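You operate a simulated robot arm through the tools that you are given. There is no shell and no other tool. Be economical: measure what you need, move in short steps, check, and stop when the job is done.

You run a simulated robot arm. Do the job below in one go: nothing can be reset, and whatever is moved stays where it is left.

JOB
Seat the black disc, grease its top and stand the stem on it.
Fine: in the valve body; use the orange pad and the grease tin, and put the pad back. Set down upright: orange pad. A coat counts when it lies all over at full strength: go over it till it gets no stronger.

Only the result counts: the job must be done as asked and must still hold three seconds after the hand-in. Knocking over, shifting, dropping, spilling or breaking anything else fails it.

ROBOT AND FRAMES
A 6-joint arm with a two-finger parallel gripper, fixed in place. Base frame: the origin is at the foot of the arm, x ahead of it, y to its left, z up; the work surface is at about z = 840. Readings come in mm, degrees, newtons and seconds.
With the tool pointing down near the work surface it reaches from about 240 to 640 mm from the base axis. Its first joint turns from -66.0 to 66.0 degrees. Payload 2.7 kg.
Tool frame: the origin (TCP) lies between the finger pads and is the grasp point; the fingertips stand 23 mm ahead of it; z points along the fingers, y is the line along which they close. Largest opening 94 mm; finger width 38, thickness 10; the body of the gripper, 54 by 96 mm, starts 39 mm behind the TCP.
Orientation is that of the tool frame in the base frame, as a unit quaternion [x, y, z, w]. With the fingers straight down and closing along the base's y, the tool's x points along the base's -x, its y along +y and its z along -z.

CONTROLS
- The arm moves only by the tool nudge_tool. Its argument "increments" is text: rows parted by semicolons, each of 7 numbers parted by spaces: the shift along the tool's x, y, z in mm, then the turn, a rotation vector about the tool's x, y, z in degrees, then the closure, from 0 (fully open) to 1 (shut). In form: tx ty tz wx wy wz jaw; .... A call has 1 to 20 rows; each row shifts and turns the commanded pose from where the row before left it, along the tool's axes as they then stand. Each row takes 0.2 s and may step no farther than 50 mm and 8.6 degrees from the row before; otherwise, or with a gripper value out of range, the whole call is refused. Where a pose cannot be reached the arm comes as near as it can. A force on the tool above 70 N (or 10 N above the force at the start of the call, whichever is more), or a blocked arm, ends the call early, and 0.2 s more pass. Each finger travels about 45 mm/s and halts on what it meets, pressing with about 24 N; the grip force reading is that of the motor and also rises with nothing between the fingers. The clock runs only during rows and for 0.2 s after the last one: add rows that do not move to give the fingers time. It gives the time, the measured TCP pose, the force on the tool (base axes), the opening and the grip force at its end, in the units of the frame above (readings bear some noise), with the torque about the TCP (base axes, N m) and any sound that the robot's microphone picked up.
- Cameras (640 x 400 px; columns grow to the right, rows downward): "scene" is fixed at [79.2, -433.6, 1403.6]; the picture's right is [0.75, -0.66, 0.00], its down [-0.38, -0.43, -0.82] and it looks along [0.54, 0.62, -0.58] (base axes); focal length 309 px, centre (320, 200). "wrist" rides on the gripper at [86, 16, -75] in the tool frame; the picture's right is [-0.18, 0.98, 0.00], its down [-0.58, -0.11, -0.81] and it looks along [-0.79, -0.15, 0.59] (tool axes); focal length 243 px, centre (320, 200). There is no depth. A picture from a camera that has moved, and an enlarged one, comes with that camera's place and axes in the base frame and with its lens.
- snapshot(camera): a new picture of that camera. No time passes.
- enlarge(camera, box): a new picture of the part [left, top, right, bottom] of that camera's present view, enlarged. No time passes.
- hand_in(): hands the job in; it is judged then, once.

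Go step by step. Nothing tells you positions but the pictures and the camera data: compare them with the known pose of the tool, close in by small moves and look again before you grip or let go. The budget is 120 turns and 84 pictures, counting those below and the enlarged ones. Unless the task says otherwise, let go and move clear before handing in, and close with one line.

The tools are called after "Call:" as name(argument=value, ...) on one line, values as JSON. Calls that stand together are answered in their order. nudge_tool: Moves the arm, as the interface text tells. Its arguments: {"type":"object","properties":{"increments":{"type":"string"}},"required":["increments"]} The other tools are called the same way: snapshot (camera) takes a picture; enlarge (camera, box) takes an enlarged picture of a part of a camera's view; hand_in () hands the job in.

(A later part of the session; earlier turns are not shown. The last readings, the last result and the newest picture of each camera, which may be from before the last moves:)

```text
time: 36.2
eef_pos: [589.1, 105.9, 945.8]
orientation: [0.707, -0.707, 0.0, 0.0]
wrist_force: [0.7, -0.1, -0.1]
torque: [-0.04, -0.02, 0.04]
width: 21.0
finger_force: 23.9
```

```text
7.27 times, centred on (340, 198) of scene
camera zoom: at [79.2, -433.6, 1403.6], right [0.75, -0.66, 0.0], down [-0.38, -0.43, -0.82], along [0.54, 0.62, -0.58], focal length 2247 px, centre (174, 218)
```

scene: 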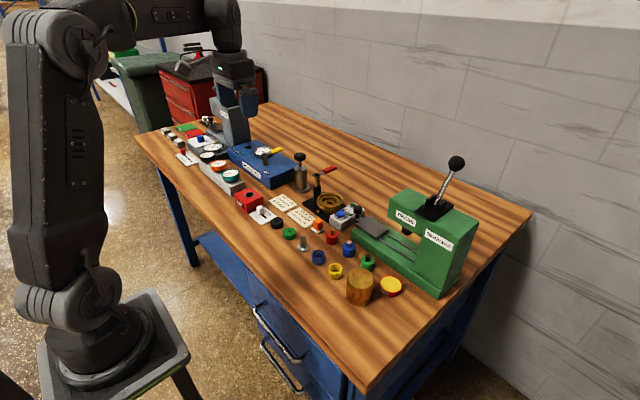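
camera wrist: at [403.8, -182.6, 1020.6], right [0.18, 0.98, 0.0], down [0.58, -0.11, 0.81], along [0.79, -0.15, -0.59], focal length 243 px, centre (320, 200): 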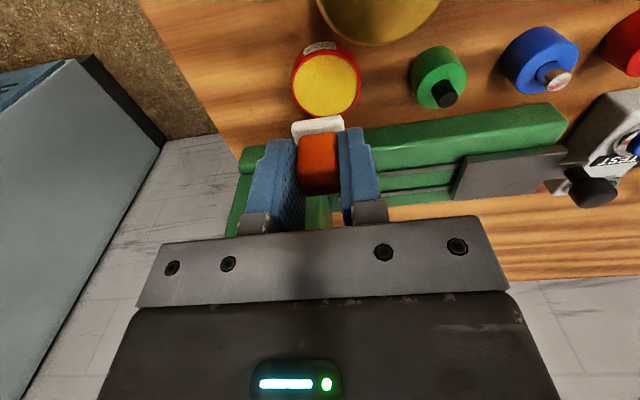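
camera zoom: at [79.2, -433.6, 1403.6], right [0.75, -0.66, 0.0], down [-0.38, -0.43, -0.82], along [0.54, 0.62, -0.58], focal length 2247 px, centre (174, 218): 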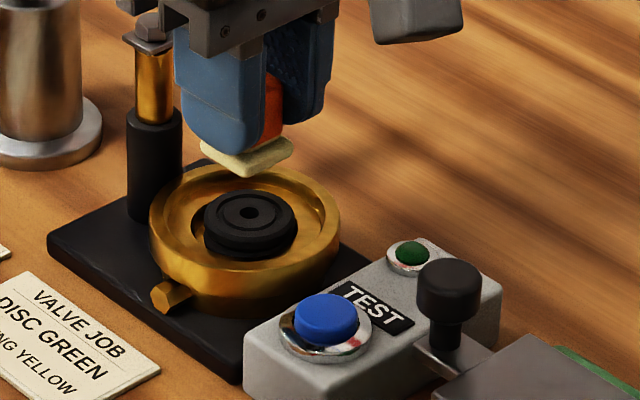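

Disc top centre is about (590.5,107). Lowering the pad onto it gently.

Call:
nudge_tool(increments="-1 -1 10 0 0 0 1;0 0 10 0 0 0 1;0 0 3 0 0 0 1;0 0 2 0 0 0 1;0 0 0 0 0 0 1")

Call:
enlarge(camera="scene", box=[310, 170, 370, 225])

```text
time: 37.4
eef_pos: [590.2, 108.2, 920.9]
orientation: [0.708, -0.707, 0.0, -0.001]
wrist_force: [0.5, -1.2, -0.1]
torque: [-0.01, 0.03, 0.01]
width: 21.0
finger_force: 24.1
```

```text
7.27 times, centred on (340, 198) of scene
camera zoom: at [79.2, -433.6, 1403.6], right [0.75, -0.66, 0.0], down [-0.38, -0.43, -0.82], along [0.54, 0.62, -0.58], focal length 2247 px, centre (174, 218)
```

zoom: 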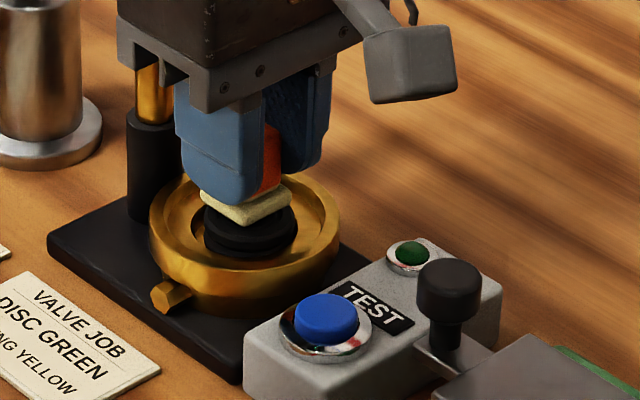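

Call:
nudge_tool(increments="0 0 1.5 0 0 0 1;0 0 1.5 0 0 0 1;0 0 1 0 0 0 1;0 0 0 0 0 0 1")

```text
time: 38.4
eef_pos: [590.8, 106.8, 917.3]
orientation: [0.708, -0.706, 0.0, -0.001]
wrist_force: [-2.3, 0.6, 7.7]
torque: [0.03, 0.1, -0.01]
width: 20.8
finger_force: 24.2
```

In contact with ~8 N. Rubbing in a raster of ±6 mm, twice round.

Call:
nudge_tool(increments="3 0 0 0 0 0 1;3 0 0 0 0 0 1;0 3 0 0 0 0 1;0 3 0 0 0 0 1;-3 0 0 0 0 0 1;-3 0 0 0 0 0 1;-3 0 0 0 0 0 1;-3 0 0 0 0 0 1;0 -3 0 0 0 0 1;0 -3 0 0 0 0 1;0 -3 0 0 0 0 1;0 -3 0 0 0 0 1;3 0 0 0 0 0 1;3 0 0 0 0 0 1;3 0 0 0 0 0 1;3 0 0 0 0 0 1;0 3 0 0 0 0 1;0 3 0 0 0 0 1;-3 0 0 0 0 0 1;-3 0 0 0 0 0 1")

Call:
nudge_tool(increments="0 0 -6 0 0 0 1;0 0 -24 0 0 0 1;0 0 0 0 0 0 1")

Call:
enlarge(camera="wrist", box=[220, 30, 420, 155])

Call:
enlarge(camera="scene", box=[320, 175, 360, 211])

```text
time: 42.6
eef_pos: [590.8, 108.2, 917.9]
orientation: [0.708, -0.706, 0.0, -0.001]
wrist_force: [0.3, -3.4, 5.3]
torque: [-0.14, 0.0, 0.0]
width: 21.0
finger_force: 24.1
```

```text
time: 43.4
eef_pos: [590.3, 108.4, 945.7]
orientation: [0.707, -0.707, 0.001, 0.0]
wrist_force: [0.0, -0.1, -0.3]
torque: [-0.03, -0.02, 0.02]
width: 21.0
finger_force: 23.9
```

```text
3.20 times, centred on (320, 92) of wrist
camera zoom: at [574.1, 21.2, 1021.7], right [-0.98, 0.18, 0.0], down [0.11, 0.58, 0.81], along [0.15, 0.79, -0.59], focal length 776 px, centre (320, 544)
```

zoom: 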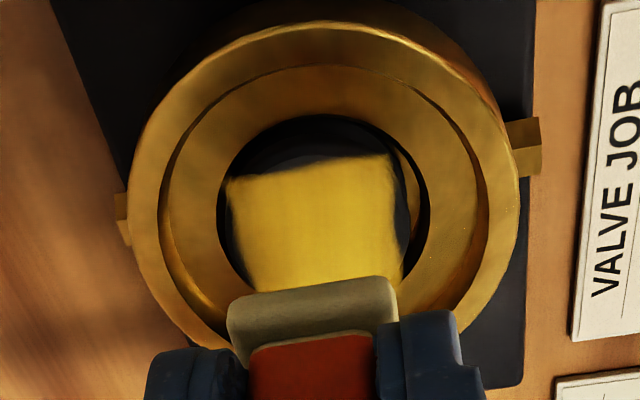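

```text
11.11 times, centred on (340, 193) of scene
camera zoom: at [79.2, -433.6, 1403.6], right [0.75, -0.66, 0.0], down [-0.38, -0.43, -0.82], along [0.54, 0.62, -0.58], focal length 3433 px, centre (98, 278)
```

zoom: 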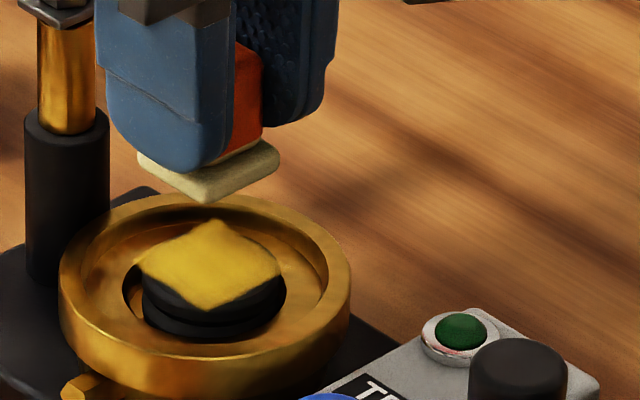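

The coat covers a square; a rim strip toward -y and slivers at the sides remain. I'll go down again and rub in a wider plus pattern (±9 mm).

Call:
nudge_tool(increments="0 0 26 0 0 0 1;0 0 4 0 0 0 1;4.5 0 0 0 0 0 1;4.5 0 0 0 0 0 1;-4.5 0 0 0 0 0 1;-4.5 0 0 0 0 0 1;-4.5 0 0 0 0 0 1;-4.5 0 0 0 0 0 1;4.5 0 0 0 0 0 1;4.5 0 0 0 0 0 1;0 4.5 0 0 0 0 1;0 4.5 0 0 0 0 1;0 -4.5 0 0 0 0 1;0 -4.5 0 0 0 0 1;0 -4.5 0 0 0 0 1;0 -4.5 0 0 0 0 1;0 4.5 0 0 0 0 1;0 4.5 0 0 0 0 1")

Call:
nudge_tool(increments="0 0 -6 0 0 0 1;0 0 -24 0 0 0 1;0 0 0 0 0 0 1")

Call:
enlarge(camera="wrist", box=[220, 30, 420, 155])

Call:
enlarge(camera="scene", box=[320, 175, 360, 211])

```text
time: 47.2
eef_pos: [591.8, 107.4, 916.9]
orientation: [0.708, -0.706, 0.001, 0.0]
wrist_force: [0.4, -0.1, 1.2]
torque: [0.02, -0.05, -0.02]
width: 21.3
finger_force: 24.2
```

```text
time: 48.0
eef_pos: [589.8, 107.4, 946.2]
orientation: [0.708, -0.706, 0.0, 0.0]
wrist_force: [-0.5, 0.4, -0.5]
torque: [-0.01, -0.03, 0.02]
width: 21.1
finger_force: 24.4
```

```text
3.20 times, centred on (320, 92) of wrist
camera zoom: at [574.0, 20.9, 1021.9], right [-0.98, 0.18, 0.0], down [0.11, 0.58, 0.81], along [0.15, 0.79, -0.59], focal length 776 px, centre (320, 544)
```

zoom: 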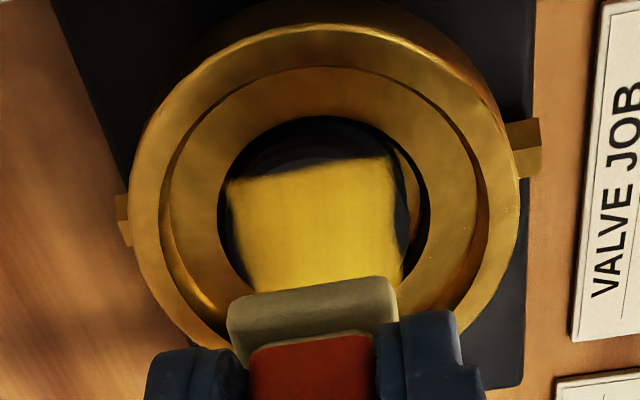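

```text
11.11 times, centred on (340, 193) of scene
camera zoom: at [79.2, -433.6, 1403.6], right [0.75, -0.66, 0.0], down [-0.38, -0.43, -0.82], along [0.54, 0.62, -0.58], focal length 3433 px, centre (98, 278)
```

zoom: 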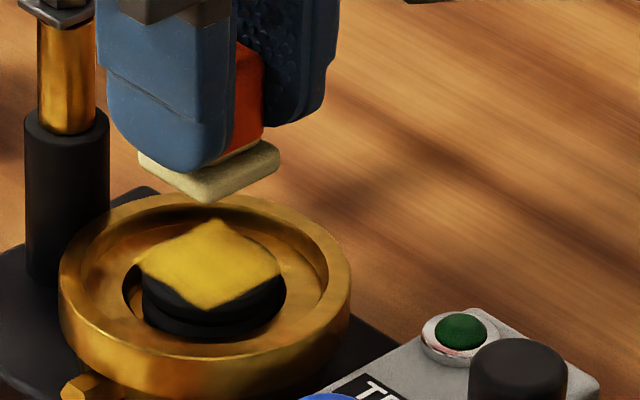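

No change from the second pass: either too light a touch or the pad is spent. I'll test with a firmer press offset toward -y.

Call:
nudge_tool(increments="7 0 26 0 0 0 1;0 0 5 0 0 0 1;0 0 0 0 0 0 1")

Call:
nudge_tool(increments="2 0 0.5 0 0 0 1;-2 0 0 0 0 0 1;-2 0 0 0 0 0 1;2 0 0 0 0 0 1;0 0 0 0 0 0 1")

Call:
nudge_tool(increments="0 0 -6 0 0 0 1;0 0 -25 0 0 0 1;0 0 0 0 0 0 1")

Call:
enlarge(camera="wrist", box=[220, 30, 420, 155])

```text
time: 48.8
eef_pos: [591.3, 100.0, 916.1]
orientation: [0.708, -0.706, 0.0, -0.001]
wrist_force: [-0.5, -1.1, 7.0]
torque: [0.08, 0.07, 0.0]
width: 21.1
finger_force: 24.0
```

```text
time: 50.0
eef_pos: [591.3, 101.3, 916.3]
orientation: [0.708, -0.707, 0.0, -0.001]
wrist_force: [0.6, -1.5, 12.7]
torque: [0.06, -0.02, 0.01]
width: 21.0
finger_force: 23.7
```

```text
time: 50.8
eef_pos: [591.2, 100.8, 944.9]
orientation: [0.707, -0.707, -0.001, 0.001]
wrist_force: [-0.1, 0.6, 0.6]
torque: [0.0, 0.01, 0.02]
width: 21.1
finger_force: 23.9
```

```text
3.20 times, centred on (320, 92) of wrist
camera zoom: at [575.0, 14.3, 1020.5], right [-0.98, 0.18, 0.0], down [0.11, 0.58, 0.81], along [0.15, 0.79, -0.59], focal length 776 px, centre (320, 544)
```

zoom: 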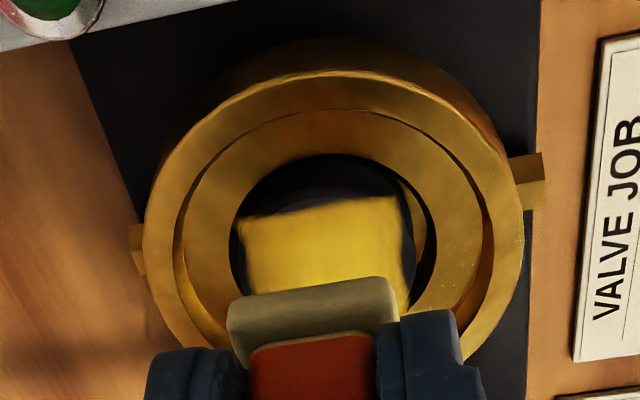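

No transfer at 12 N, so the pad is spent. Going back to the tin for a fuller load.

Call:
nudge_tool(increments="0 0 -30 0 0 0 1;0 42 0 0 0 0 1;0 42 0 0 0 0 1;0 43 0 0 0 0 1;42.2 0 0 0 0 0 1;42.2 0 0 0 0 0 1;42.2 0 0 0 0 0 1;42.2 0 0 0 0 0 1;42.2 0 0 0 0 0 1;42.2 0 0 0 0 0 1;42.2 0 0 0 0 0 1;0 0 0 0 0 0 1")

Call:
nudge_tool(increments="0 0 0 0 0 8.18 1;0 0 0 0 0 8.18 1;0 0 0 0 0 8.18 1;0 0 0 0 0 8.18 1;0 0 0 0 0 8.18 1;0 0 0 0 0 8.18 1;0 0 0 0 0 8.18 1;0 0 0 0 0 8.18 1;0 0 0 0 0 8.18 1;0 0 0 0 0 8.18 1;0 0 0 0 0 8.2 1;0 0 0 0 0 0 1")

```text
time: 53.4
eef_pos: [465.3, -196.2, 976.7]
orientation: [0.708, -0.707, 0.0, 0.0]
wrist_force: [0.1, -0.5, -0.3]
torque: [0.0, 0.01, -0.03]
width: 21.0
finger_force: 24.0
```

```text
time: 56.0
eef_pos: [463.9, -194.8, 976.4]
orientation: [-0.001, 1.0, 0.0, 0.0]
wrist_force: [0.5, -0.2, 0.0]
torque: [0.02, -0.02, -0.01]
width: 21.1
finger_force: 24.4
```

Now forward over the tin and down into the grease as before.

Call:
nudge_tool(increments="-28 0 0 0 0 0 1;0 0 40 0 0 0 1;0 0 30 0 0 0 1;0 0 0 0 0 0 1")

Call:
enlarge(camera="wrist", box=[220, 50, 420, 175])

```text
time: 57.0
eef_pos: [493.3, -195.2, 906.4]
orientation: [-0.001, 1.0, 0.0, 0.0]
wrist_force: [-0.1, 0.4, -1.4]
torque: [-0.01, 0.01, 0.01]
width: 21.0
finger_force: 23.9
```

```text
3.20 times, centred on (320, 112) of wrist
camera zoom: at [406.5, -179.8, 980.5], right [0.18, 0.98, 0.0], down [0.58, -0.11, 0.81], along [0.79, -0.15, -0.59], focal length 776 px, centre (320, 480)
```

zoom: 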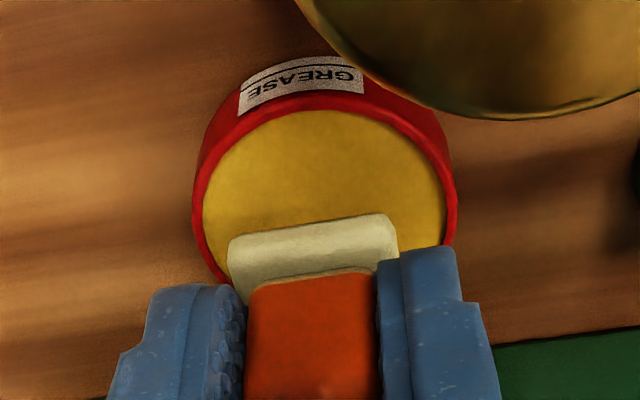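

Centred. Pressing into the grease and working it longer.

Call:
nudge_tool(increments="0 0 8 0 0 0 1;0 0 4 0 0 0 1;0 0 2 0 0 0 1;0 0 1 0 0 0 1;2.5 0 0 0 0 0 1;0 2.5 0 0 0 0 1;-2.5 0 0 0 0 0 1;-2.5 0 0 0 0 0 1;0 -2.5 0 0 0 0 1;0 -2.5 0 0 0 0 1;2.5 0 0 0 0 0 1;2.5 0 0 0 0 0 1;0 2.5 0 0 0 0 1;-2.5 0 0 0 0 0 1;0 0 0 0 0 0 1;0 0 0 0 0 0 1")

Call:
enlarge(camera="wrist", box=[220, 50, 420, 175])

```text
time: 60.4
eef_pos: [492.2, -195.2, 891.9]
orientation: [-0.001, 1.0, 0.0, 0.0]
wrist_force: [-0.5, 0.0, -0.6]
torque: [0.05, -0.02, -0.02]
width: 20.8
finger_force: 24.2
```

```text
3.20 times, centred on (320, 112) of wrist
camera zoom: at [405.8, -179.4, 966.1], right [0.18, 0.98, 0.0], down [0.58, -0.11, 0.81], along [0.79, -0.15, -0.59], focal length 776 px, centre (320, 480)
```

zoom: 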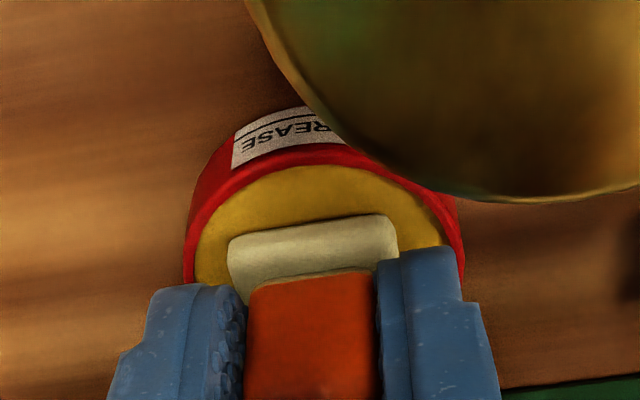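

Force is near zero; lower until there's definite contact.

Call:
nudge_tool(increments="0 0 1 0 0 0 1;0 0 0.7 0 0 0 1;0 0 0 0 0 0 1")

```text
time: 61.2
eef_pos: [492.7, -194.9, 889.7]
orientation: [-0.001, 1.0, 0.0, 0.001]
wrist_force: [-0.9, 0.1, 3.7]
torque: [0.02, -0.05, -0.04]
width: 20.8
finger_force: 24.1
```

Call:
nudge_tool(increments="0 0 0.8 0 0 0 1;2.5 0 0 0 0 0 1;0 2.5 0 0 0 0 1;-2.5 0 0 0 0 0 1;-2.5 0 0 0 0 0 1;0 -2.5 0 0 0 0 1;0 -2.5 0 0 0 0 1;2.5 0 0 0 0 0 1;2.5 0 0 0 0 0 1;0 2.5 0 0 0 0 1;-2.5 0 0 0 0 0 1;0 0 0 0 0 0 1;0 0 0 0 0 0 1")

Call:
enlarge(camera="wrist", box=[220, 50, 420, 175])

```text
time: 64.0
eef_pos: [493.4, -195.2, 887.7]
orientation: [-0.001, 1.0, -0.001, -0.001]
wrist_force: [-6.0, -2.2, 18.8]
torque: [-0.08, -0.02, -0.01]
width: 20.8
finger_force: 23.6
```

```text
3.20 times, centred on (320, 112) of wrist
camera zoom: at [405.3, -179.1, 963.7], right [0.18, 0.98, 0.0], down [0.58, -0.11, 0.81], along [0.79, -0.15, -0.59], focal length 776 px, centre (320, 480)
```

zoom: 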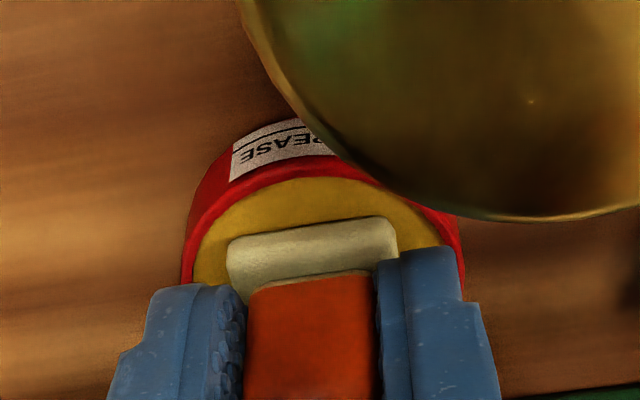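

Firm contact (19 N) and tin hasn't moved. Lift, back off, turn, and return to the disc.

Call:
nudge_tool(increments="0 0 -10 0 0 0 1;0 0 -38 0 0 0 1;0 0 -40 0 0 0 1;28 0 0 0 0 0 1;0 0 0 0 0 -8.18 1;0 0 0 0 0 -8.18 1;0 0 0 0 0 -8.18 1;0 0 0 0 0 -8.18 1;0 0 0 0 0 -8.18 1;0 0 0 0 0 -8.18 1;0 0 0 0 0 -8.18 1;0 0 0 0 0 -8.18 1;0 0 0 0 0 -8.18 1;0 0 0 0 0 -8.18 1;0 0 0 0 0 -8.2 1;0 0 0 0 0 0 1")

Call:
nudge_tool(increments="-43 0 0 0 0 0 1;-43 0 0 0 0 0 1;-43 0 0 0 0 0 1;-43 0 0 0 0 0 1;-43 0 0 0 0 0 1;-43 0 0 0 0 0 1;-36 0 0 0 0 0 1;0 -42 0 0 0 0 1;0 -42 0 0 0 0 1;0 -42 0 0 0 0 1;0 0 20 0 0 0 1;0 0 10 0 0 0 1;0 0 0 0 0 0 1")

Call:
enlarge(camera="wrist", box=[220, 30, 420, 155])

```text
time: 67.4
eef_pos: [463.7, -195.8, 976.7]
orientation: [0.709, -0.705, 0.0, 0.0]
wrist_force: [0.5, 0.6, -0.7]
torque: [0.03, 0.02, 0.0]
width: 20.9
finger_force: 23.9
```

```text
time: 70.2
eef_pos: [590.2, 99.7, 946.3]
orientation: [0.708, -0.706, 0.0, 0.0]
wrist_force: [-0.3, -0.8, -0.6]
torque: [0.01, 0.01, -0.01]
width: 20.8
finger_force: 24.0
```

```text
3.20 times, centred on (320, 92) of wrist
camera zoom: at [574.3, 12.7, 1020.8], right [-0.98, 0.18, 0.0], down [0.11, 0.58, 0.81], along [0.15, 0.79, -0.59], focal length 776 px, centre (320, 544)
```

zoom: 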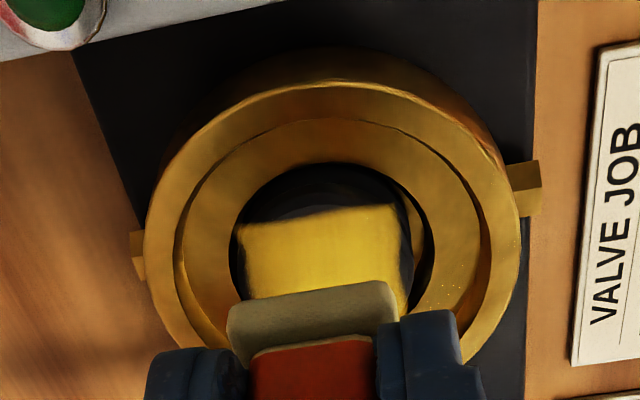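

Lowering at this -y offset with firm contact, then moving a little.

Call:
nudge_tool(increments="0 0 25 0 0 0 1;0 0 4 0 0 0 1;0 0 1.5 0 0 0 1;0 0 0 0 0 0 1")

Call:
nudge_tool(increments="0 3 0.7 0 0 0 1;0 -3 0 0 0 0 1;0 -3 0 0 0 0 1;0 3 0 0 0 0 1;2 0 0 0 0 0 1;-2 0 0 0 0 0 1;0 0 0 0 0 0 1")

Call:
nudge_tool(increments="0 0 -6 0 0 0 1;0 0 -25 0 0 0 1;0 0 0 0 0 0 1")

Call:
enlarge(camera="wrist", box=[220, 30, 420, 155])

```text
time: 71.2
eef_pos: [591.3, 99.2, 915.3]
orientation: [0.708, -0.706, 0.0, 0.0]
wrist_force: [-0.6, -0.1, 0.9]
torque: [0.04, -0.05, 0.01]
width: 20.9
finger_force: 23.6
```

```text
time: 72.8
eef_pos: [590.2, 98.8, 915.4]
orientation: [0.708, -0.707, -0.001, 0.0]
wrist_force: [0.8, -1.8, 6.1]
torque: [-0.05, 0.0, 0.0]
width: 21.0
finger_force: 24.2
```

```text
time: 73.6
eef_pos: [590.8, 99.1, 947.3]
orientation: [0.708, -0.707, 0.0, 0.0]
wrist_force: [-0.5, -0.1, 0.3]
torque: [0.0, 0.01, 0.0]
width: 20.8
finger_force: 24.2
```

```text
3.20 times, centred on (320, 92) of wrist
camera zoom: at [573.9, 12.2, 1021.5], right [-0.98, 0.18, 0.0], down [0.11, 0.58, 0.81], along [0.15, 0.79, -0.59], focal length 776 px, centre (320, 544)
```

zoom: 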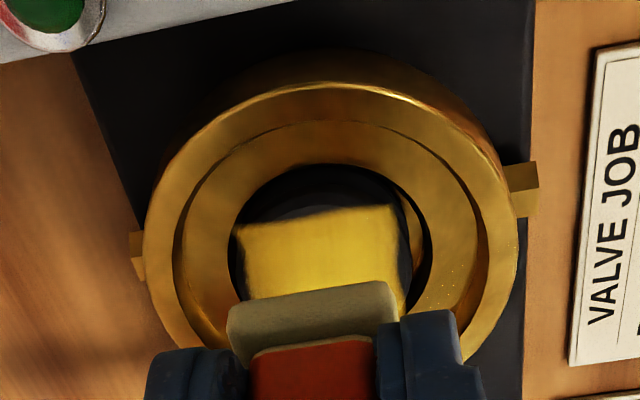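

The front strip still looks uncoated, or I'm misreading the disc's side wall as its top. I'll lift clear and look closely from both cameras.

Call:
nudge_tool(increments="-15 0 -40 0 0 0 1;0 0 0 0 0 0 1")

Call:
enlarge(camera="wrist", box=[280, 20, 360, 100])

Call:
enlarge(camera="scene", box=[328, 185, 352, 207])

```text
time: 74.2
eef_pos: [589.2, 114.8, 986.5]
orientation: [0.708, -0.706, 0.0, 0.0]
wrist_force: [0.0, -0.4, -0.9]
torque: [-0.03, 0.03, 0.05]
width: 20.8
finger_force: 23.6
```

```text
5.00 times, centred on (320, 60) of wrist
camera zoom: at [573.8, 27.8, 1061.4], right [-0.98, 0.18, 0.0], down [0.11, 0.58, 0.81], along [0.15, 0.79, -0.59], focal length 1213 px, centre (320, 900)
```

zoom: 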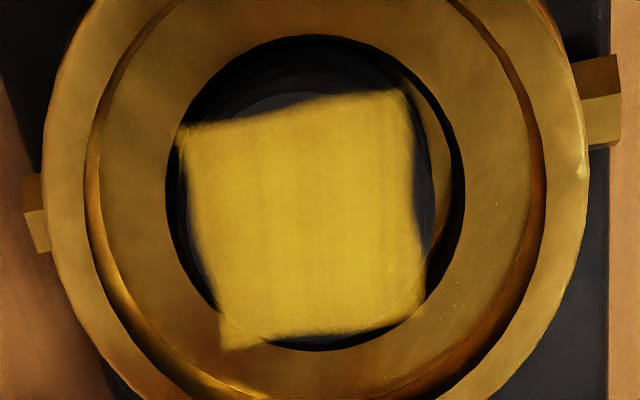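

```text
16.00 times, centred on (340, 196) of scene
camera zoom: at [79.2, -433.6, 1403.6], right [0.75, -0.66, 0.0], down [-0.38, -0.43, -0.82], along [0.54, 0.62, -0.58], focal length 4943 px, centre (0, 264)
```

zoom: 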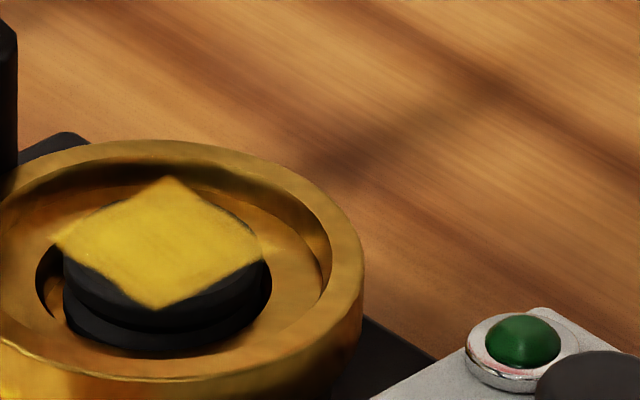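

The coat is a square patch of ~34 mm overhanging the round top at its corners, so it does span the whole top. I'll go over it again with the fresh load to bring it to full strength, then compare.

Call:
nudge_tool(increments="9 0 40 0 0 0 1;0 0 28 0 0 0 1;0 0 3 0 0 0 1;0 0 1 0 0 0 1;3 0 0 0 0 0 1;3 0 0 0 0 0 1;0 4 0 0 0 0 1;-4 0 0 0 0 0 1;-4 0 0 0 0 0 1;-4 0 0 0 0 0 1;0 -4 0 0 0 0 1;0 -4 0 0 0 0 1;4 0 0 0 0 0 1;4 0 0 0 0 0 1;4 0 0 0 0 0 1;0 4 0 0 0 0 1;-3 0 0 0 0 0 1;-3 0 0 0 0 0 1;0 0 0 0 0 0 1")

Call:
nudge_tool(increments="3 0 0.5 0 0 0 1;3 0 0 0 0 0 1;0 4 0 0 0 0 1;-4 0 0 0 0 0 1;-4 0 0 0 0 0 1;-4 0 0 0 0 0 1;0 -4 0 0 0 0 1;0 -4 0 0 0 0 1;4 0 0 0 0 0 1;4 0 0 0 0 0 1;4 0 0 0 0 0 1;0 4 0 0 0 0 1;-3 0 0 0 0 0 1;-3 0 0 0 0 0 1;0 0 0 0 0 0 1")

Call:
nudge_tool(increments="0 0 -6.5 0 0 0 1;0 0 -26 0 0 0 1;-9 0 -40 0 0 0 1;0 0 0 0 0 0 1")

Call:
enlarge(camera="wrist", box=[280, 20, 360, 100])

Call:
enlarge(camera="scene", box=[328, 185, 352, 207])

```text
time: 78.2
eef_pos: [589.8, 105.2, 914.0]
orientation: [0.707, -0.707, 0.001, 0.001]
wrist_force: [-0.7, -7.3, 10.5]
torque: [-0.14, 0.03, -0.02]
width: 20.9
finger_force: 23.9
```

```text
time: 81.4
eef_pos: [589.8, 105.2, 913.8]
orientation: [0.708, -0.707, 0.0, 0.0]
wrist_force: [-1.2, -4.9, 7.3]
torque: [-0.09, 0.02, 0.01]
width: 20.8
finger_force: 23.9
```

```text
time: 82.4
eef_pos: [589.0, 113.5, 985.7]
orientation: [0.707, -0.707, 0.0, 0.0]
wrist_force: [0.0, 0.4, -0.1]
torque: [0.02, -0.01, 0.03]
width: 20.9
finger_force: 23.3
```

```text
5.00 times, centred on (320, 60) of wrist
camera zoom: at [572.4, 27.1, 1060.7], right [-0.98, 0.18, 0.0], down [0.11, 0.58, 0.81], along [0.15, 0.79, -0.59], focal length 1213 px, centre (320, 900)
```

zoom: 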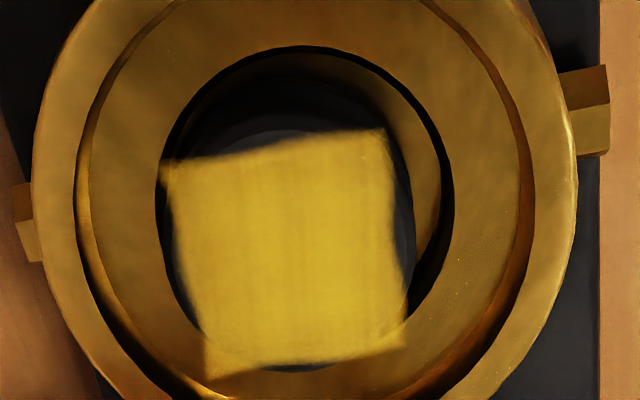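

```text
16.00 times, centred on (340, 196) of scene
camera zoom: at [79.2, -433.6, 1403.6], right [0.75, -0.66, 0.0], down [-0.38, -0.43, -0.82], along [0.54, 0.62, -0.58], focal length 4943 px, centre (0, 264)
```

zoom: 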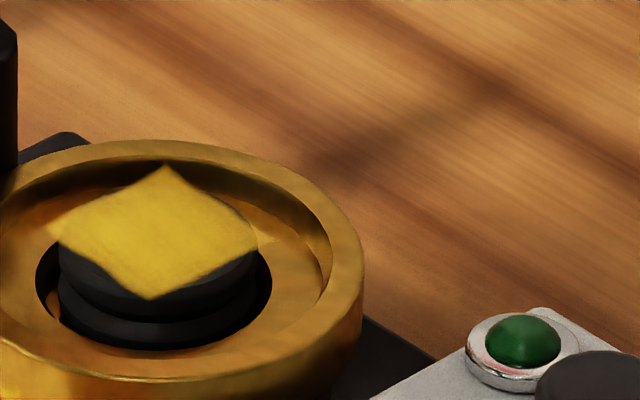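

The coat's edges got a touch stronger; the disc slid slightly within the recess but lies flat. One more load and pass to make sure it's saturated.

Call:
nudge_tool(increments="9 42 10 0 0 0 1;0 42 0 0 0 0 1;0 42 0 0 0 0 1;43 0 0 0 0 0 1;43 0 0 0 0 0 1;43 0 0 0 0 0 1;43 0 0 0 0 0 1;43 0 0 0 0 0 1;43 0 0 0 0 0 1;42 0 0 0 0 0 1;0 0 0 0 0 0 1")

Call:
nudge_tool(increments="0 0 0 0 0 8.18 1;0 0 0 0 0 8.18 1;0 0 0 0 0 8.18 1;0 0 0 0 0 8.18 1;0 0 0 0 0 8.18 1;0 0 0 0 0 8.18 1;0 0 0 0 0 8.18 1;0 0 0 0 0 8.18 1;0 0 0 0 0 8.18 1;0 0 0 0 0 8.18 1;0 0 0 0 0 8.2 1;0 0 0 0 0 0 1")

```text
time: 84.8
eef_pos: [464.4, -195.4, 977.1]
orientation: [0.708, -0.706, 0.001, 0.0]
wrist_force: [-0.2, -0.1, 0.4]
torque: [0.02, 0.0, -0.01]
width: 21.0
finger_force: 24.0
```

```text
time: 87.4
eef_pos: [464.6, -194.7, 977.6]
orientation: [0.0, 1.0, 0.0, 0.0]
wrist_force: [0.2, 0.4, 0.0]
torque: [-0.01, 0.0, -0.02]
width: 20.8
finger_force: 23.9
```

Call:
nudge_tool(increments="-28 0 0 0 0 0 1;0 0 40 0 0 0 1;0 0 40 0 0 0 1;0 0 4 0 0 0 1;0 0 2 0 0 0 1;0 0 1 0 0 0 1;0 0 0 0 0 0 1")

```text
time: 89.0
eef_pos: [492.6, -195.8, 888.6]
orientation: [-0.001, 1.0, 0.0, 0.0]
wrist_force: [-0.1, -0.5, -0.1]
torque: [-0.02, 0.0, 0.02]
width: 21.1
finger_force: 24.0
```

Call:
nudge_tool(increments="0 0 1 0 0 0 1;0 0 1 0 0 0 1;0 0 0.7 0 0 0 1;0 0 0 0 0 0 1")

```text
time: 90.0
eef_pos: [491.7, -193.6, 886.8]
orientation: [-0.001, 1.0, 0.0, 0.002]
wrist_force: [-1.1, 0.1, 2.2]
torque: [-0.04, -0.03, 0.0]
width: 20.9
finger_force: 24.0
```

Light contact now; press slightly more, work it, then lift and return.

Call:
nudge_tool(increments="0 0 0.7 0 0 0 1;2.5 0 0 0 0 0 1;0 2.5 0 0 0 0 1;-2.5 0 0 0 0 0 1;-2.5 0 0 0 0 0 1;0 -2.5 0 0 0 0 1;0 -2.5 0 0 0 0 1;2.5 0 0 0 0 0 1;2.5 0 0 0 0 0 1;0 2.5 0 0 0 0 1;-2.5 0 0 0 0 0 1;0 0 0 0 0 0 1;0 0 0 0 0 0 1")

Call:
nudge_tool(increments="0 0 -10 0 0 0 1;0 0 -38 0 0 0 1;0 0 -42 0 0 0 1;28 0 0 0 0 0 1;0 0 0 0 0 -8.18 1;0 0 0 0 0 -8.18 1;0 0 0 0 0 -8.18 1;0 0 0 0 0 -8.18 1;0 0 0 0 0 -8.18 1;0 0 0 0 0 -8.18 1;0 0 0 0 0 -8.18 1;0 0 0 0 0 -8.18 1;0 0 0 0 0 -8.18 1;0 0 0 0 0 -8.18 1;0 0 0 0 0 -8.2 1;0 0 0 0 0 0 1")

Call:
nudge_tool(increments="-43 0 0 0 0 0 1;-43 0 0 0 0 0 1;-43 0 0 0 0 0 1;-43 0 0 0 0 0 1;-43 0 0 0 0 0 1;-43 0 0 0 0 0 1;-42 0 0 0 0 0 1;0 -42 0 0 0 0 1;0 -42 0 0 0 0 1;0 -42 0 0 0 0 1;0 0 20 0 0 0 1;0 0 10 0 0 0 1;0 0 0 0 0 0 1")

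Call:
enlarge(camera="scene", box=[320, 165, 360, 207])

```text
time: 92.8
eef_pos: [492.2, -195.5, 885.2]
orientation: [-0.001, 1.0, 0.0, -0.001]
wrist_force: [-5.4, -1.5, 18.8]
torque: [-0.03, -0.13, -0.03]
width: 21.1
finger_force: 23.5
```

```text
time: 96.2
eef_pos: [466.4, -194.6, 975.8]
orientation: [0.708, -0.706, 0.001, 0.001]
wrist_force: [-0.2, 0.2, -0.4]
torque: [-0.03, 0.01, 0.02]
width: 21.2
finger_force: 24.1
```

```text
time: 99.0
eef_pos: [589.4, 106.0, 945.5]
orientation: [0.707, -0.707, -0.001, 0.0]
wrist_force: [0.8, 0.7, 0.2]
torque: [-0.02, 0.01, 0.01]
width: 21.2
finger_force: 23.5
```

```text
9.52 times, centred on (340, 186) of scene
camera zoom: at [79.2, -433.6, 1403.6], right [0.75, -0.66, 0.0], down [-0.38, -0.43, -0.82], along [0.54, 0.62, -0.58], focal length 2942 px, centre (130, 333)
```

zoom: 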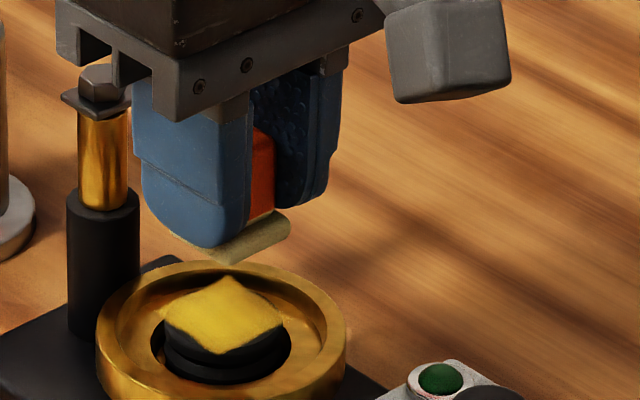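

Pad has crept up a bit in the grip. Lowering to contact on the disc again.

Call:
nudge_tool(increments="0 0 28 0 0 0 1;0 0 3 0 0 0 1;0 0 1 0 0 0 1;0 0 1 0 0 0 1;0 0 0 0 0 0 1")

```text
time: 100.2
eef_pos: [590.8, 105.7, 913.2]
orientation: [0.708, -0.706, 0.001, -0.001]
wrist_force: [-0.6, -0.4, 2.7]
torque: [0.07, 0.03, 0.01]
width: 21.2
finger_force: 23.9
```

Call:
nudge_tool(increments="0 0 0.7 0 0 0 1;3 0 0 0 0 0 1;2 0 0 0 0 0 1;0 4 0 0 0 0 1;-4 0 0 0 0 0 1;-4 0 0 0 0 0 1;-3 0 0 0 0 0 1;0 -4 0 0 0 0 1;0 -4 0 0 0 0 1;4 0 0 0 0 0 1;4 0 0 0 0 0 1;3 0 0 0 0 0 1;0 4 0 0 0 0 1;-3 0 0 0 0 0 1;-2 0 0 0 0 0 1;0 0 0 0 0 0 1")

Call:
nudge_tool(increments="3 0 0.5 0 0 0 1;2 0 0 0 0 0 1;0 4 0 0 0 0 1;-4 0 0 0 0 0 1;-4 0 0 0 0 0 1;-3 0 0 0 0 0 1;0 -4 0 0 0 0 1;0 -4 0 0 0 0 1;4 0 0 0 0 0 1;4 0 0 0 0 0 1;3 0 0 0 0 0 1;0 4 0 0 0 0 1;-3 0 0 0 0 0 1;-2 0 0 0 0 0 1;0 0 0 0 0 0 1")

Call:
nudge_tool(increments="0 0 -6.5 0 0 0 1;0 0 -26 0 0 0 1;-9 0 -40 0 0 0 1;0 0 0 0 0 0 1")

Call:
enlarge(camera="wrist", box=[280, 20, 360, 100])

Call:
enlarge(camera="scene", box=[328, 185, 352, 207])

```text
time: 103.6
eef_pos: [589.3, 104.8, 913.0]
orientation: [0.708, -0.706, 0.0, -0.001]
wrist_force: [-0.3, -8.1, 11.5]
torque: [-0.14, -0.01, -0.02]
width: 20.9
finger_force: 24.1
```

```text
time: 106.8
eef_pos: [589.5, 104.9, 912.9]
orientation: [0.707, -0.707, 0.0, -0.001]
wrist_force: [-0.8, -7.8, 11.8]
torque: [-0.23, -0.03, -0.06]
width: 21.1
finger_force: 24.2
```

```text
time: 107.8
eef_pos: [589.4, 116.1, 983.9]
orientation: [0.708, -0.706, -0.001, 0.0]
wrist_force: [-0.3, -0.4, -0.2]
torque: [0.05, -0.01, 0.01]
width: 21.1
finger_force: 24.1
```

```text
5.00 times, centred on (320, 60) of wrist
camera zoom: at [572.8, 27.8, 1058.8], right [-0.98, 0.18, 0.0], down [0.11, 0.58, 0.81], along [0.15, 0.79, -0.59], focal length 1213 px, centre (320, 900)
```

zoom: 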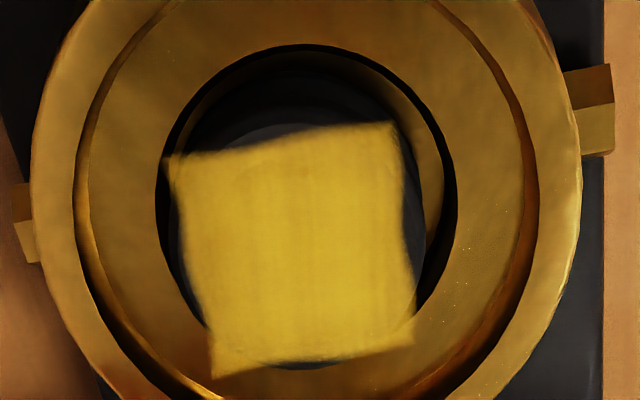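

```text
16.00 times, centred on (340, 196) of scene
camera zoom: at [79.2, -433.6, 1403.6], right [0.75, -0.66, 0.0], down [-0.38, -0.43, -0.82], along [0.54, 0.62, -0.58], focal length 4943 px, centre (0, 264)
```

zoom: 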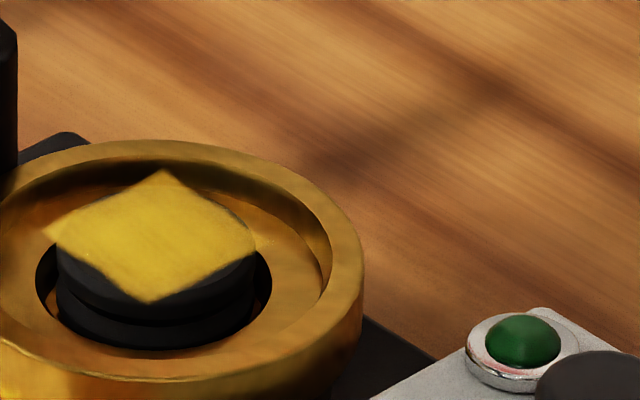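

No stronger and no different: coat is saturated. Now returning the pad to its spot at (502.5,60).

Call:
nudge_tool(increments="28 0 0 0 0 0 1;27.3 0 0 0 0 0 1;0 29 0 0 0 0 1;0 29 0 0 0 0 1;0 29 0 0 0 0 1;0 0 40 0 0 0 1;0 0 40 0 0 0 1;0 0 20 0 0 0 1;0 0 0 0 0 0 1")

Call:
enlarge(camera="scene", box=[290, 200, 350, 255])

Call:
enlarge(camera="wrist", box=[220, 50, 420, 175])

```text
time: 109.8
eef_pos: [502.9, 59.4, 884.6]
orientation: [0.708, -0.706, 0.0, 0.0]
wrist_force: [0.5, 1.2, -0.3]
torque: [0.03, 0.01, -0.02]
width: 20.7
finger_force: 23.6
```

```text
7.27 times, centred on (320, 228) of scene
camera zoom: at [79.2, -433.6, 1403.6], right [0.75, -0.66, 0.0], down [-0.38, -0.43, -0.82], along [0.54, 0.62, -0.58], focal length 2247 px, centre (320, 0)
```

zoom: 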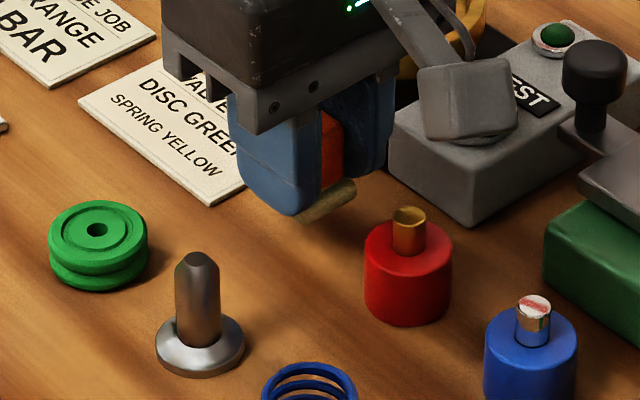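

```text
3.20 times, centred on (320, 112) of wrist
camera zoom: at [486.8, -28.1, 958.9], right [-0.98, 0.18, 0.0], down [0.11, 0.58, 0.81], along [0.15, 0.79, -0.59], focal length 776 px, centre (320, 480)
```

zoom: 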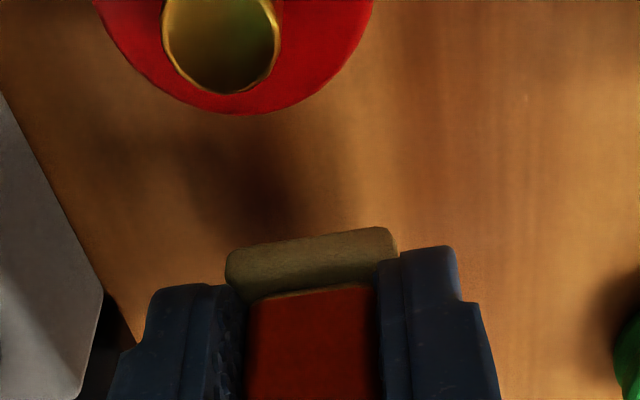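

Aligned over the original footprint. Lowering gently until contact.

Call:
nudge_tool(increments="0 0 6 0 0 0 1;0 0 4 0 0 0 1;0 0 1.5 0 0 0 1;0 0 0 0 0 0 1")

```text
time: 110.8
eef_pos: [502.5, 59.4, 871.6]
orientation: [0.708, -0.706, 0.0, 0.001]
wrist_force: [-0.2, 0.1, -0.9]
torque: [0.01, -0.01, -0.01]
width: 21.2
finger_force: 23.8
```

Call:
nudge_tool(increments="0 0 1 0 0 0 1;0 0 0.8 0 0 0 1;0 0 0 0 0 0 1")

```text
time: 111.6
eef_pos: [502.3, 58.4, 870.5]
orientation: [0.708, -0.706, 0.001, 0.0]
wrist_force: [-0.7, 0.7, 1.3]
torque: [0.03, -0.02, 0.0]
width: 21.1
finger_force: 23.8
```

Call:
nudge_tool(increments="0 0 0.6 0 0 0 1;0 0 0.5 0 0 0 1;0 0 0 0 0 0 1")

```text
time: 112.4
eef_pos: [503.8, 59.8, 870.9]
orientation: [0.708, -0.707, 0.001, -0.001]
wrist_force: [-1.6, 0.0, 9.3]
torque: [0.15, 0.05, -0.01]
width: 20.6
finger_force: 24.5
```

On the table. Releasing slowly and rising.

Call:
nudge_tool(increments="0 0 -0.5 0 0 0 0.74;0 0 0 0 0 0 0.68;0 0 0 0 0 0 0.55;0 0 0 0 0 0 0.45;0 0 0 0 0 0 0.45;0 0 -30 0 0 0 0.45;0 0 -40 0 0 0 0.45;0 0 0 0 0 0 0.45")

Call:
enlarge(camera="scene", box=[270, 195, 350, 265])

```text
time: 114.2
eef_pos: [503.3, 58.4, 940.7]
orientation: [0.708, -0.706, -0.001, 0.0]
wrist_force: [0.1, 0.6, -0.3]
torque: [0.03, -0.02, 0.01]
width: 51.6
finger_force: 0.1
```

```text
5.71 times, centred on (310, 230) of scene
camera zoom: at [79.2, -433.6, 1403.6], right [0.75, -0.66, 0.0], down [-0.38, -0.43, -0.82], along [0.54, 0.62, -0.58], focal length 1766 px, centre (377, 29)
```

zoom: 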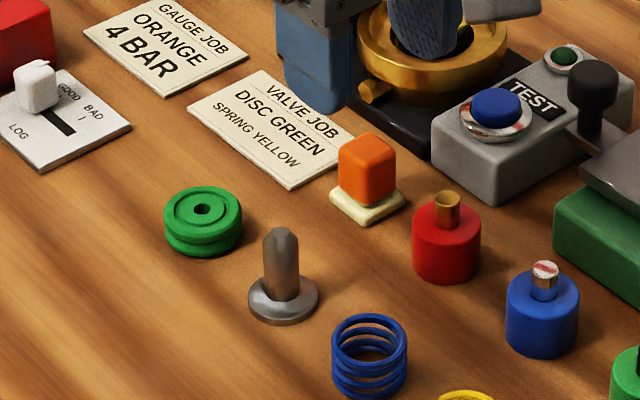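

Pad is back upright. Stem is at about (431,34); moving above it to look.

Call:
nudge_tool(increments="13 36 0 0 0 0 0.45;12 36 8 0 0 0 0.45;0 0 0 0 0 0 0.45")

Call:
enlarge(camera="wrist", box=[200, 10, 440, 160])

```text
time: 115.0
eef_pos: [432.3, 34.5, 931.6]
orientation: [-0.707, 0.707, -0.001, 0.0]
wrist_force: [-0.2, 0.4, 0.2]
torque: [0.0, 0.01, 0.02]
width: 51.9
finger_force: 0.0
```

```text
2.67 times, centred on (320, 85) of wrist
camera zoom: at [415.7, -52.8, 1007.7], right [-0.98, 0.18, 0.0], down [0.11, 0.58, 0.81], along [0.15, 0.79, -0.59], focal length 647 px, centre (320, 507)
```

zoom: 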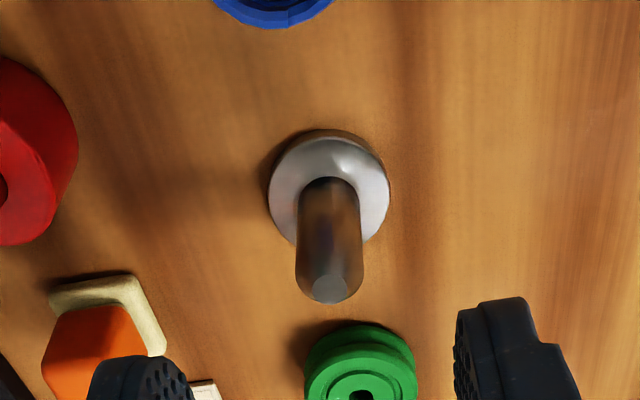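

Stem axis at about (429.6,31.3), top near z≈887. Lowering and gripping the rod, then lifting.

Call:
nudge_tool(increments="2.7 2.3 25 0 0 0 0.45;0 0 25 0 0 0 0.45;0 0 0 0 0 0 0.45")

Call:
enlarge(camera="wrist", box=[200, 40, 440, 190])

```text
time: 115.8
eef_pos: [428.8, 30.8, 882.5]
orientation: [0.708, -0.707, 0.001, -0.001]
wrist_force: [0.0, -0.4, -0.8]
torque: [0.0, -0.02, 0.03]
width: 51.8
finger_force: 0.1
```

```text
2.67 times, centred on (320, 115) of wrist
camera zoom: at [412.9, -55.2, 957.4], right [-0.98, 0.18, 0.0], down [0.11, 0.58, 0.81], along [0.15, 0.79, -0.59], focal length 647 px, centre (320, 427)
```

zoom: 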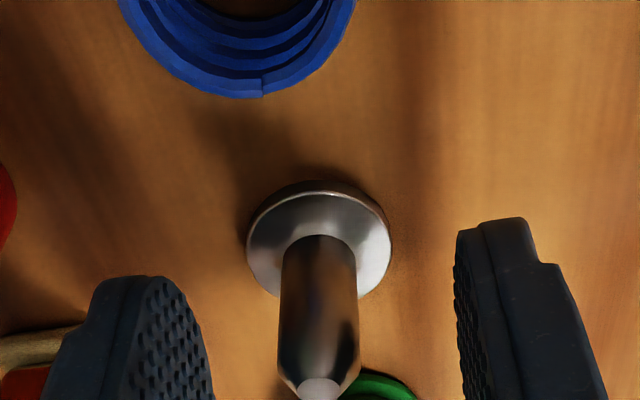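

Call:
nudge_tool(increments="0 0 0 0 0 0 0.7;0 0 0 0 0 0 0.8;0 0 0 0 0 0 1;0 0 0 0 0 0 1;0 0 0 0 0 0 1")

Call:
nudge_tool(increments="0 0 -20 0 0 0 1;0 0 -40 0 0 0 1;0 0 -40 0 0 0 1;0 0 0 0 0 0 1")

Call:
enlarge(camera="wrist", box=[200, 40, 440, 190])

```text
time: 117.0
eef_pos: [430.4, 32.4, 884.4]
orientation: [0.708, -0.706, -0.001, 0.0]
wrist_force: [1.3, 0.2, 0.0]
torque: [0.06, -0.03, 0.02]
width: 14.9
finger_force: 23.9
```

```text
time: 118.0
eef_pos: [430.0, 30.9, 983.7]
orientation: [0.708, -0.706, -0.001, 0.0]
wrist_force: [0.7, 0.1, -0.9]
torque: [0.02, 0.0, -0.03]
width: 15.1
finger_force: 24.3
```

```text
2.67 times, centred on (320, 115) of wrist
camera zoom: at [413.1, -55.2, 1058.2], right [-0.98, 0.18, 0.0], down [0.11, 0.58, 0.81], along [0.15, 0.79, -0.59], focal length 647 px, centre (320, 427)
```

zoom: 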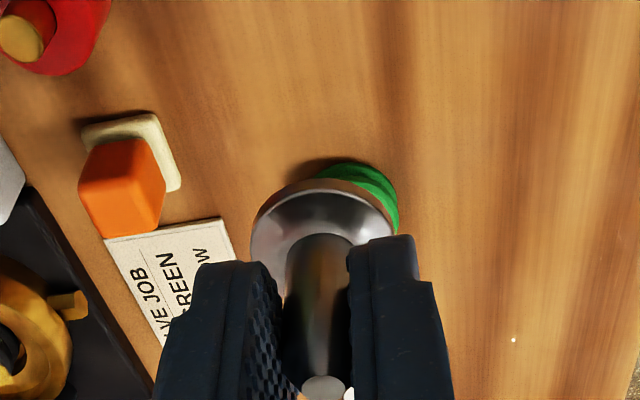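

Stem held upright. Disc centre now about (591.5,110); moving there and looking before lowering.

Call:
nudge_tool(increments="-40 0 0 0 0 0 1;-40.5 0 0 0 0 0 1;0 -40.5 0 0 0 0 1;0 -40.5 0 0 0 0 1;0 -40.5 0 0 0 0 1;0 -40.5 0 0 0 0 1;0 0 25 0 0 0 1;0 0 15 0 0 0 1;0 0 0 0 0 0 1")

Call:
enlarge(camera="wrist", box=[240, 20, 400, 140])

Call:
enlarge(camera="scene", box=[318, 170, 362, 210])

```text
time: 120.0
eef_pos: [591.3, 110.8, 941.4]
orientation: [0.708, -0.706, 0.0, -0.001]
wrist_force: [0.1, -1.0, -0.9]
torque: [-0.03, 0.0, 0.0]
width: 14.9
finger_force: 23.8
```

```text
3.33 times, centred on (320, 80) of wrist
camera zoom: at [574.7, 23.5, 1016.5], right [-0.98, 0.18, 0.0], down [0.11, 0.58, 0.81], along [0.15, 0.79, -0.59], focal length 809 px, centre (320, 600)
```

zoom: 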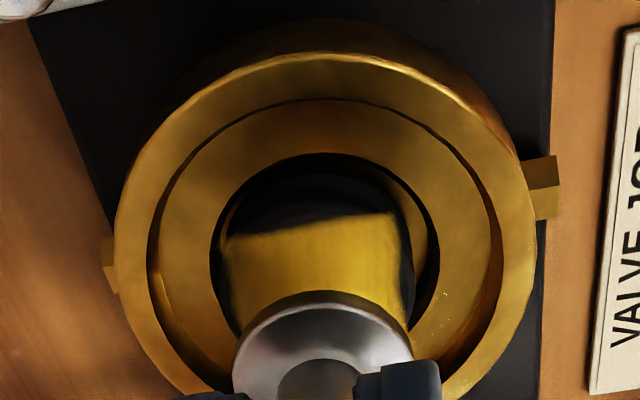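

```text
10.00 times, centred on (340, 190) of scene
camera zoom: at [79.2, -433.6, 1403.6], right [0.75, -0.66, 0.0], down [-0.38, -0.43, -0.82], along [0.54, 0.62, -0.58], focal length 3090 px, centre (120, 300)
```

zoom: 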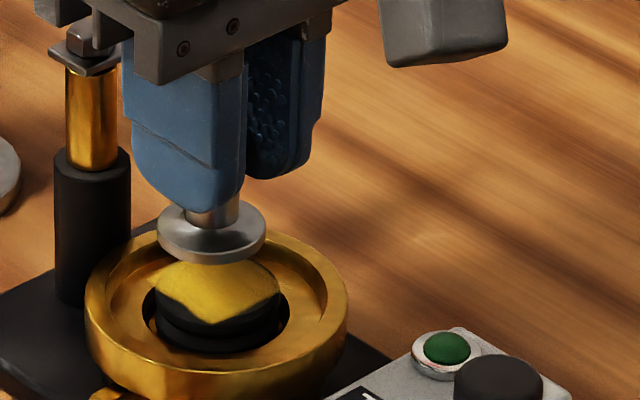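

Nearly aligned; tiny correction and lower to just above the disc.

Call:
nudge_tool(increments="1 -0.5 8 0 0 0 1;0 0 4 0 0 0 1;0 0 2 0 0 0 1;0 0 0 0 0 0 1")

Call:
enlarge(camera="scene", box=[318, 170, 362, 210])

Call:
enlarge(camera="wrist", box=[240, 30, 400, 150])

```text
time: 121.0
eef_pos: [591.0, 109.5, 929.0]
orientation: [0.708, -0.706, 0.001, -0.001]
wrist_force: [0.2, 0.1, -0.2]
torque: [-0.03, 0.0, 0.01]
width: 14.9
finger_force: 24.2
```

```text
10.00 times, centred on (340, 190) of scene
camera zoom: at [79.2, -433.6, 1403.6], right [0.75, -0.66, 0.0], down [-0.38, -0.43, -0.82], along [0.54, 0.62, -0.58], focal length 3090 px, centre (120, 300)
```

zoom: 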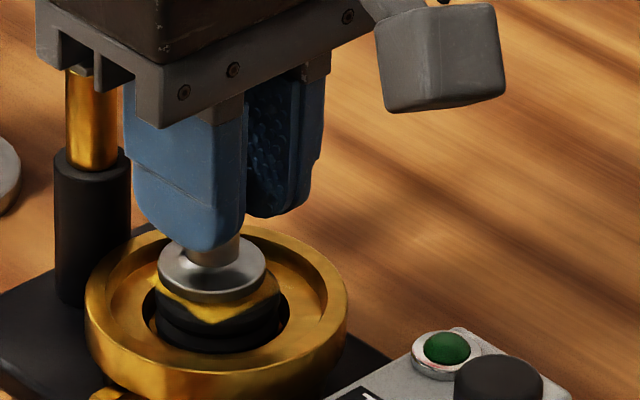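

```text
3.33 times, centred on (320, 90) of wrist
camera zoom: at [574.9, 23.2, 1003.2], right [-0.98, 0.18, 0.0], down [0.11, 0.58, 0.81], along [0.15, 0.79, -0.59], focal length 809 px, centre (320, 567)
```

zoom: 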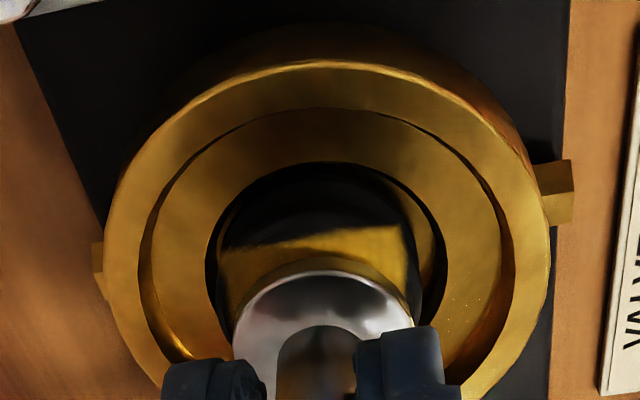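

About 1 mm more in +x; then lower to contact.

Call:
nudge_tool(increments="0.6 -1 0 0 0 0 1;0 0 2 0 0 0 1;0 0 1.5 0 0 0 1;0 0 1 0 0 0 1;0 0 0 0 0 0 1")

```text
time: 122.2
eef_pos: [592.6, 110.5, 924.4]
orientation: [0.708, -0.707, 0.001, 0.0]
wrist_force: [-1.2, -0.8, 4.8]
torque: [-0.01, 0.08, 0.0]
width: 15.1
finger_force: 23.7
```

Contact at 4.8 N. One check before letting go.

Call:
enlarge(camera="scene", box=[318, 170, 362, 210])

```text
10.00 times, centred on (340, 190) of scene
camera zoom: at [79.1, -433.6, 1403.6], right [0.75, -0.66, 0.0], down [-0.38, -0.43, -0.82], along [0.54, 0.62, -0.58], focal length 3090 px, centre (120, 300)
```

zoom: 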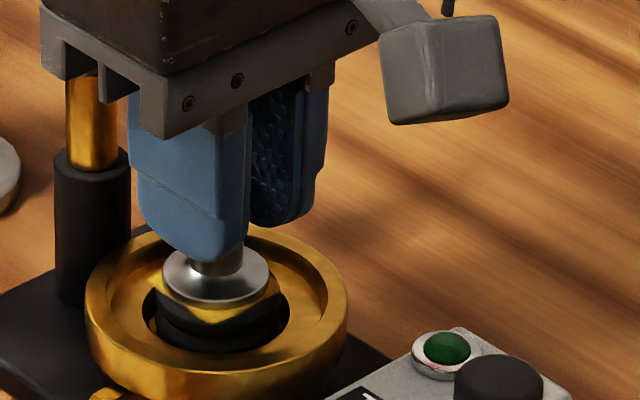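

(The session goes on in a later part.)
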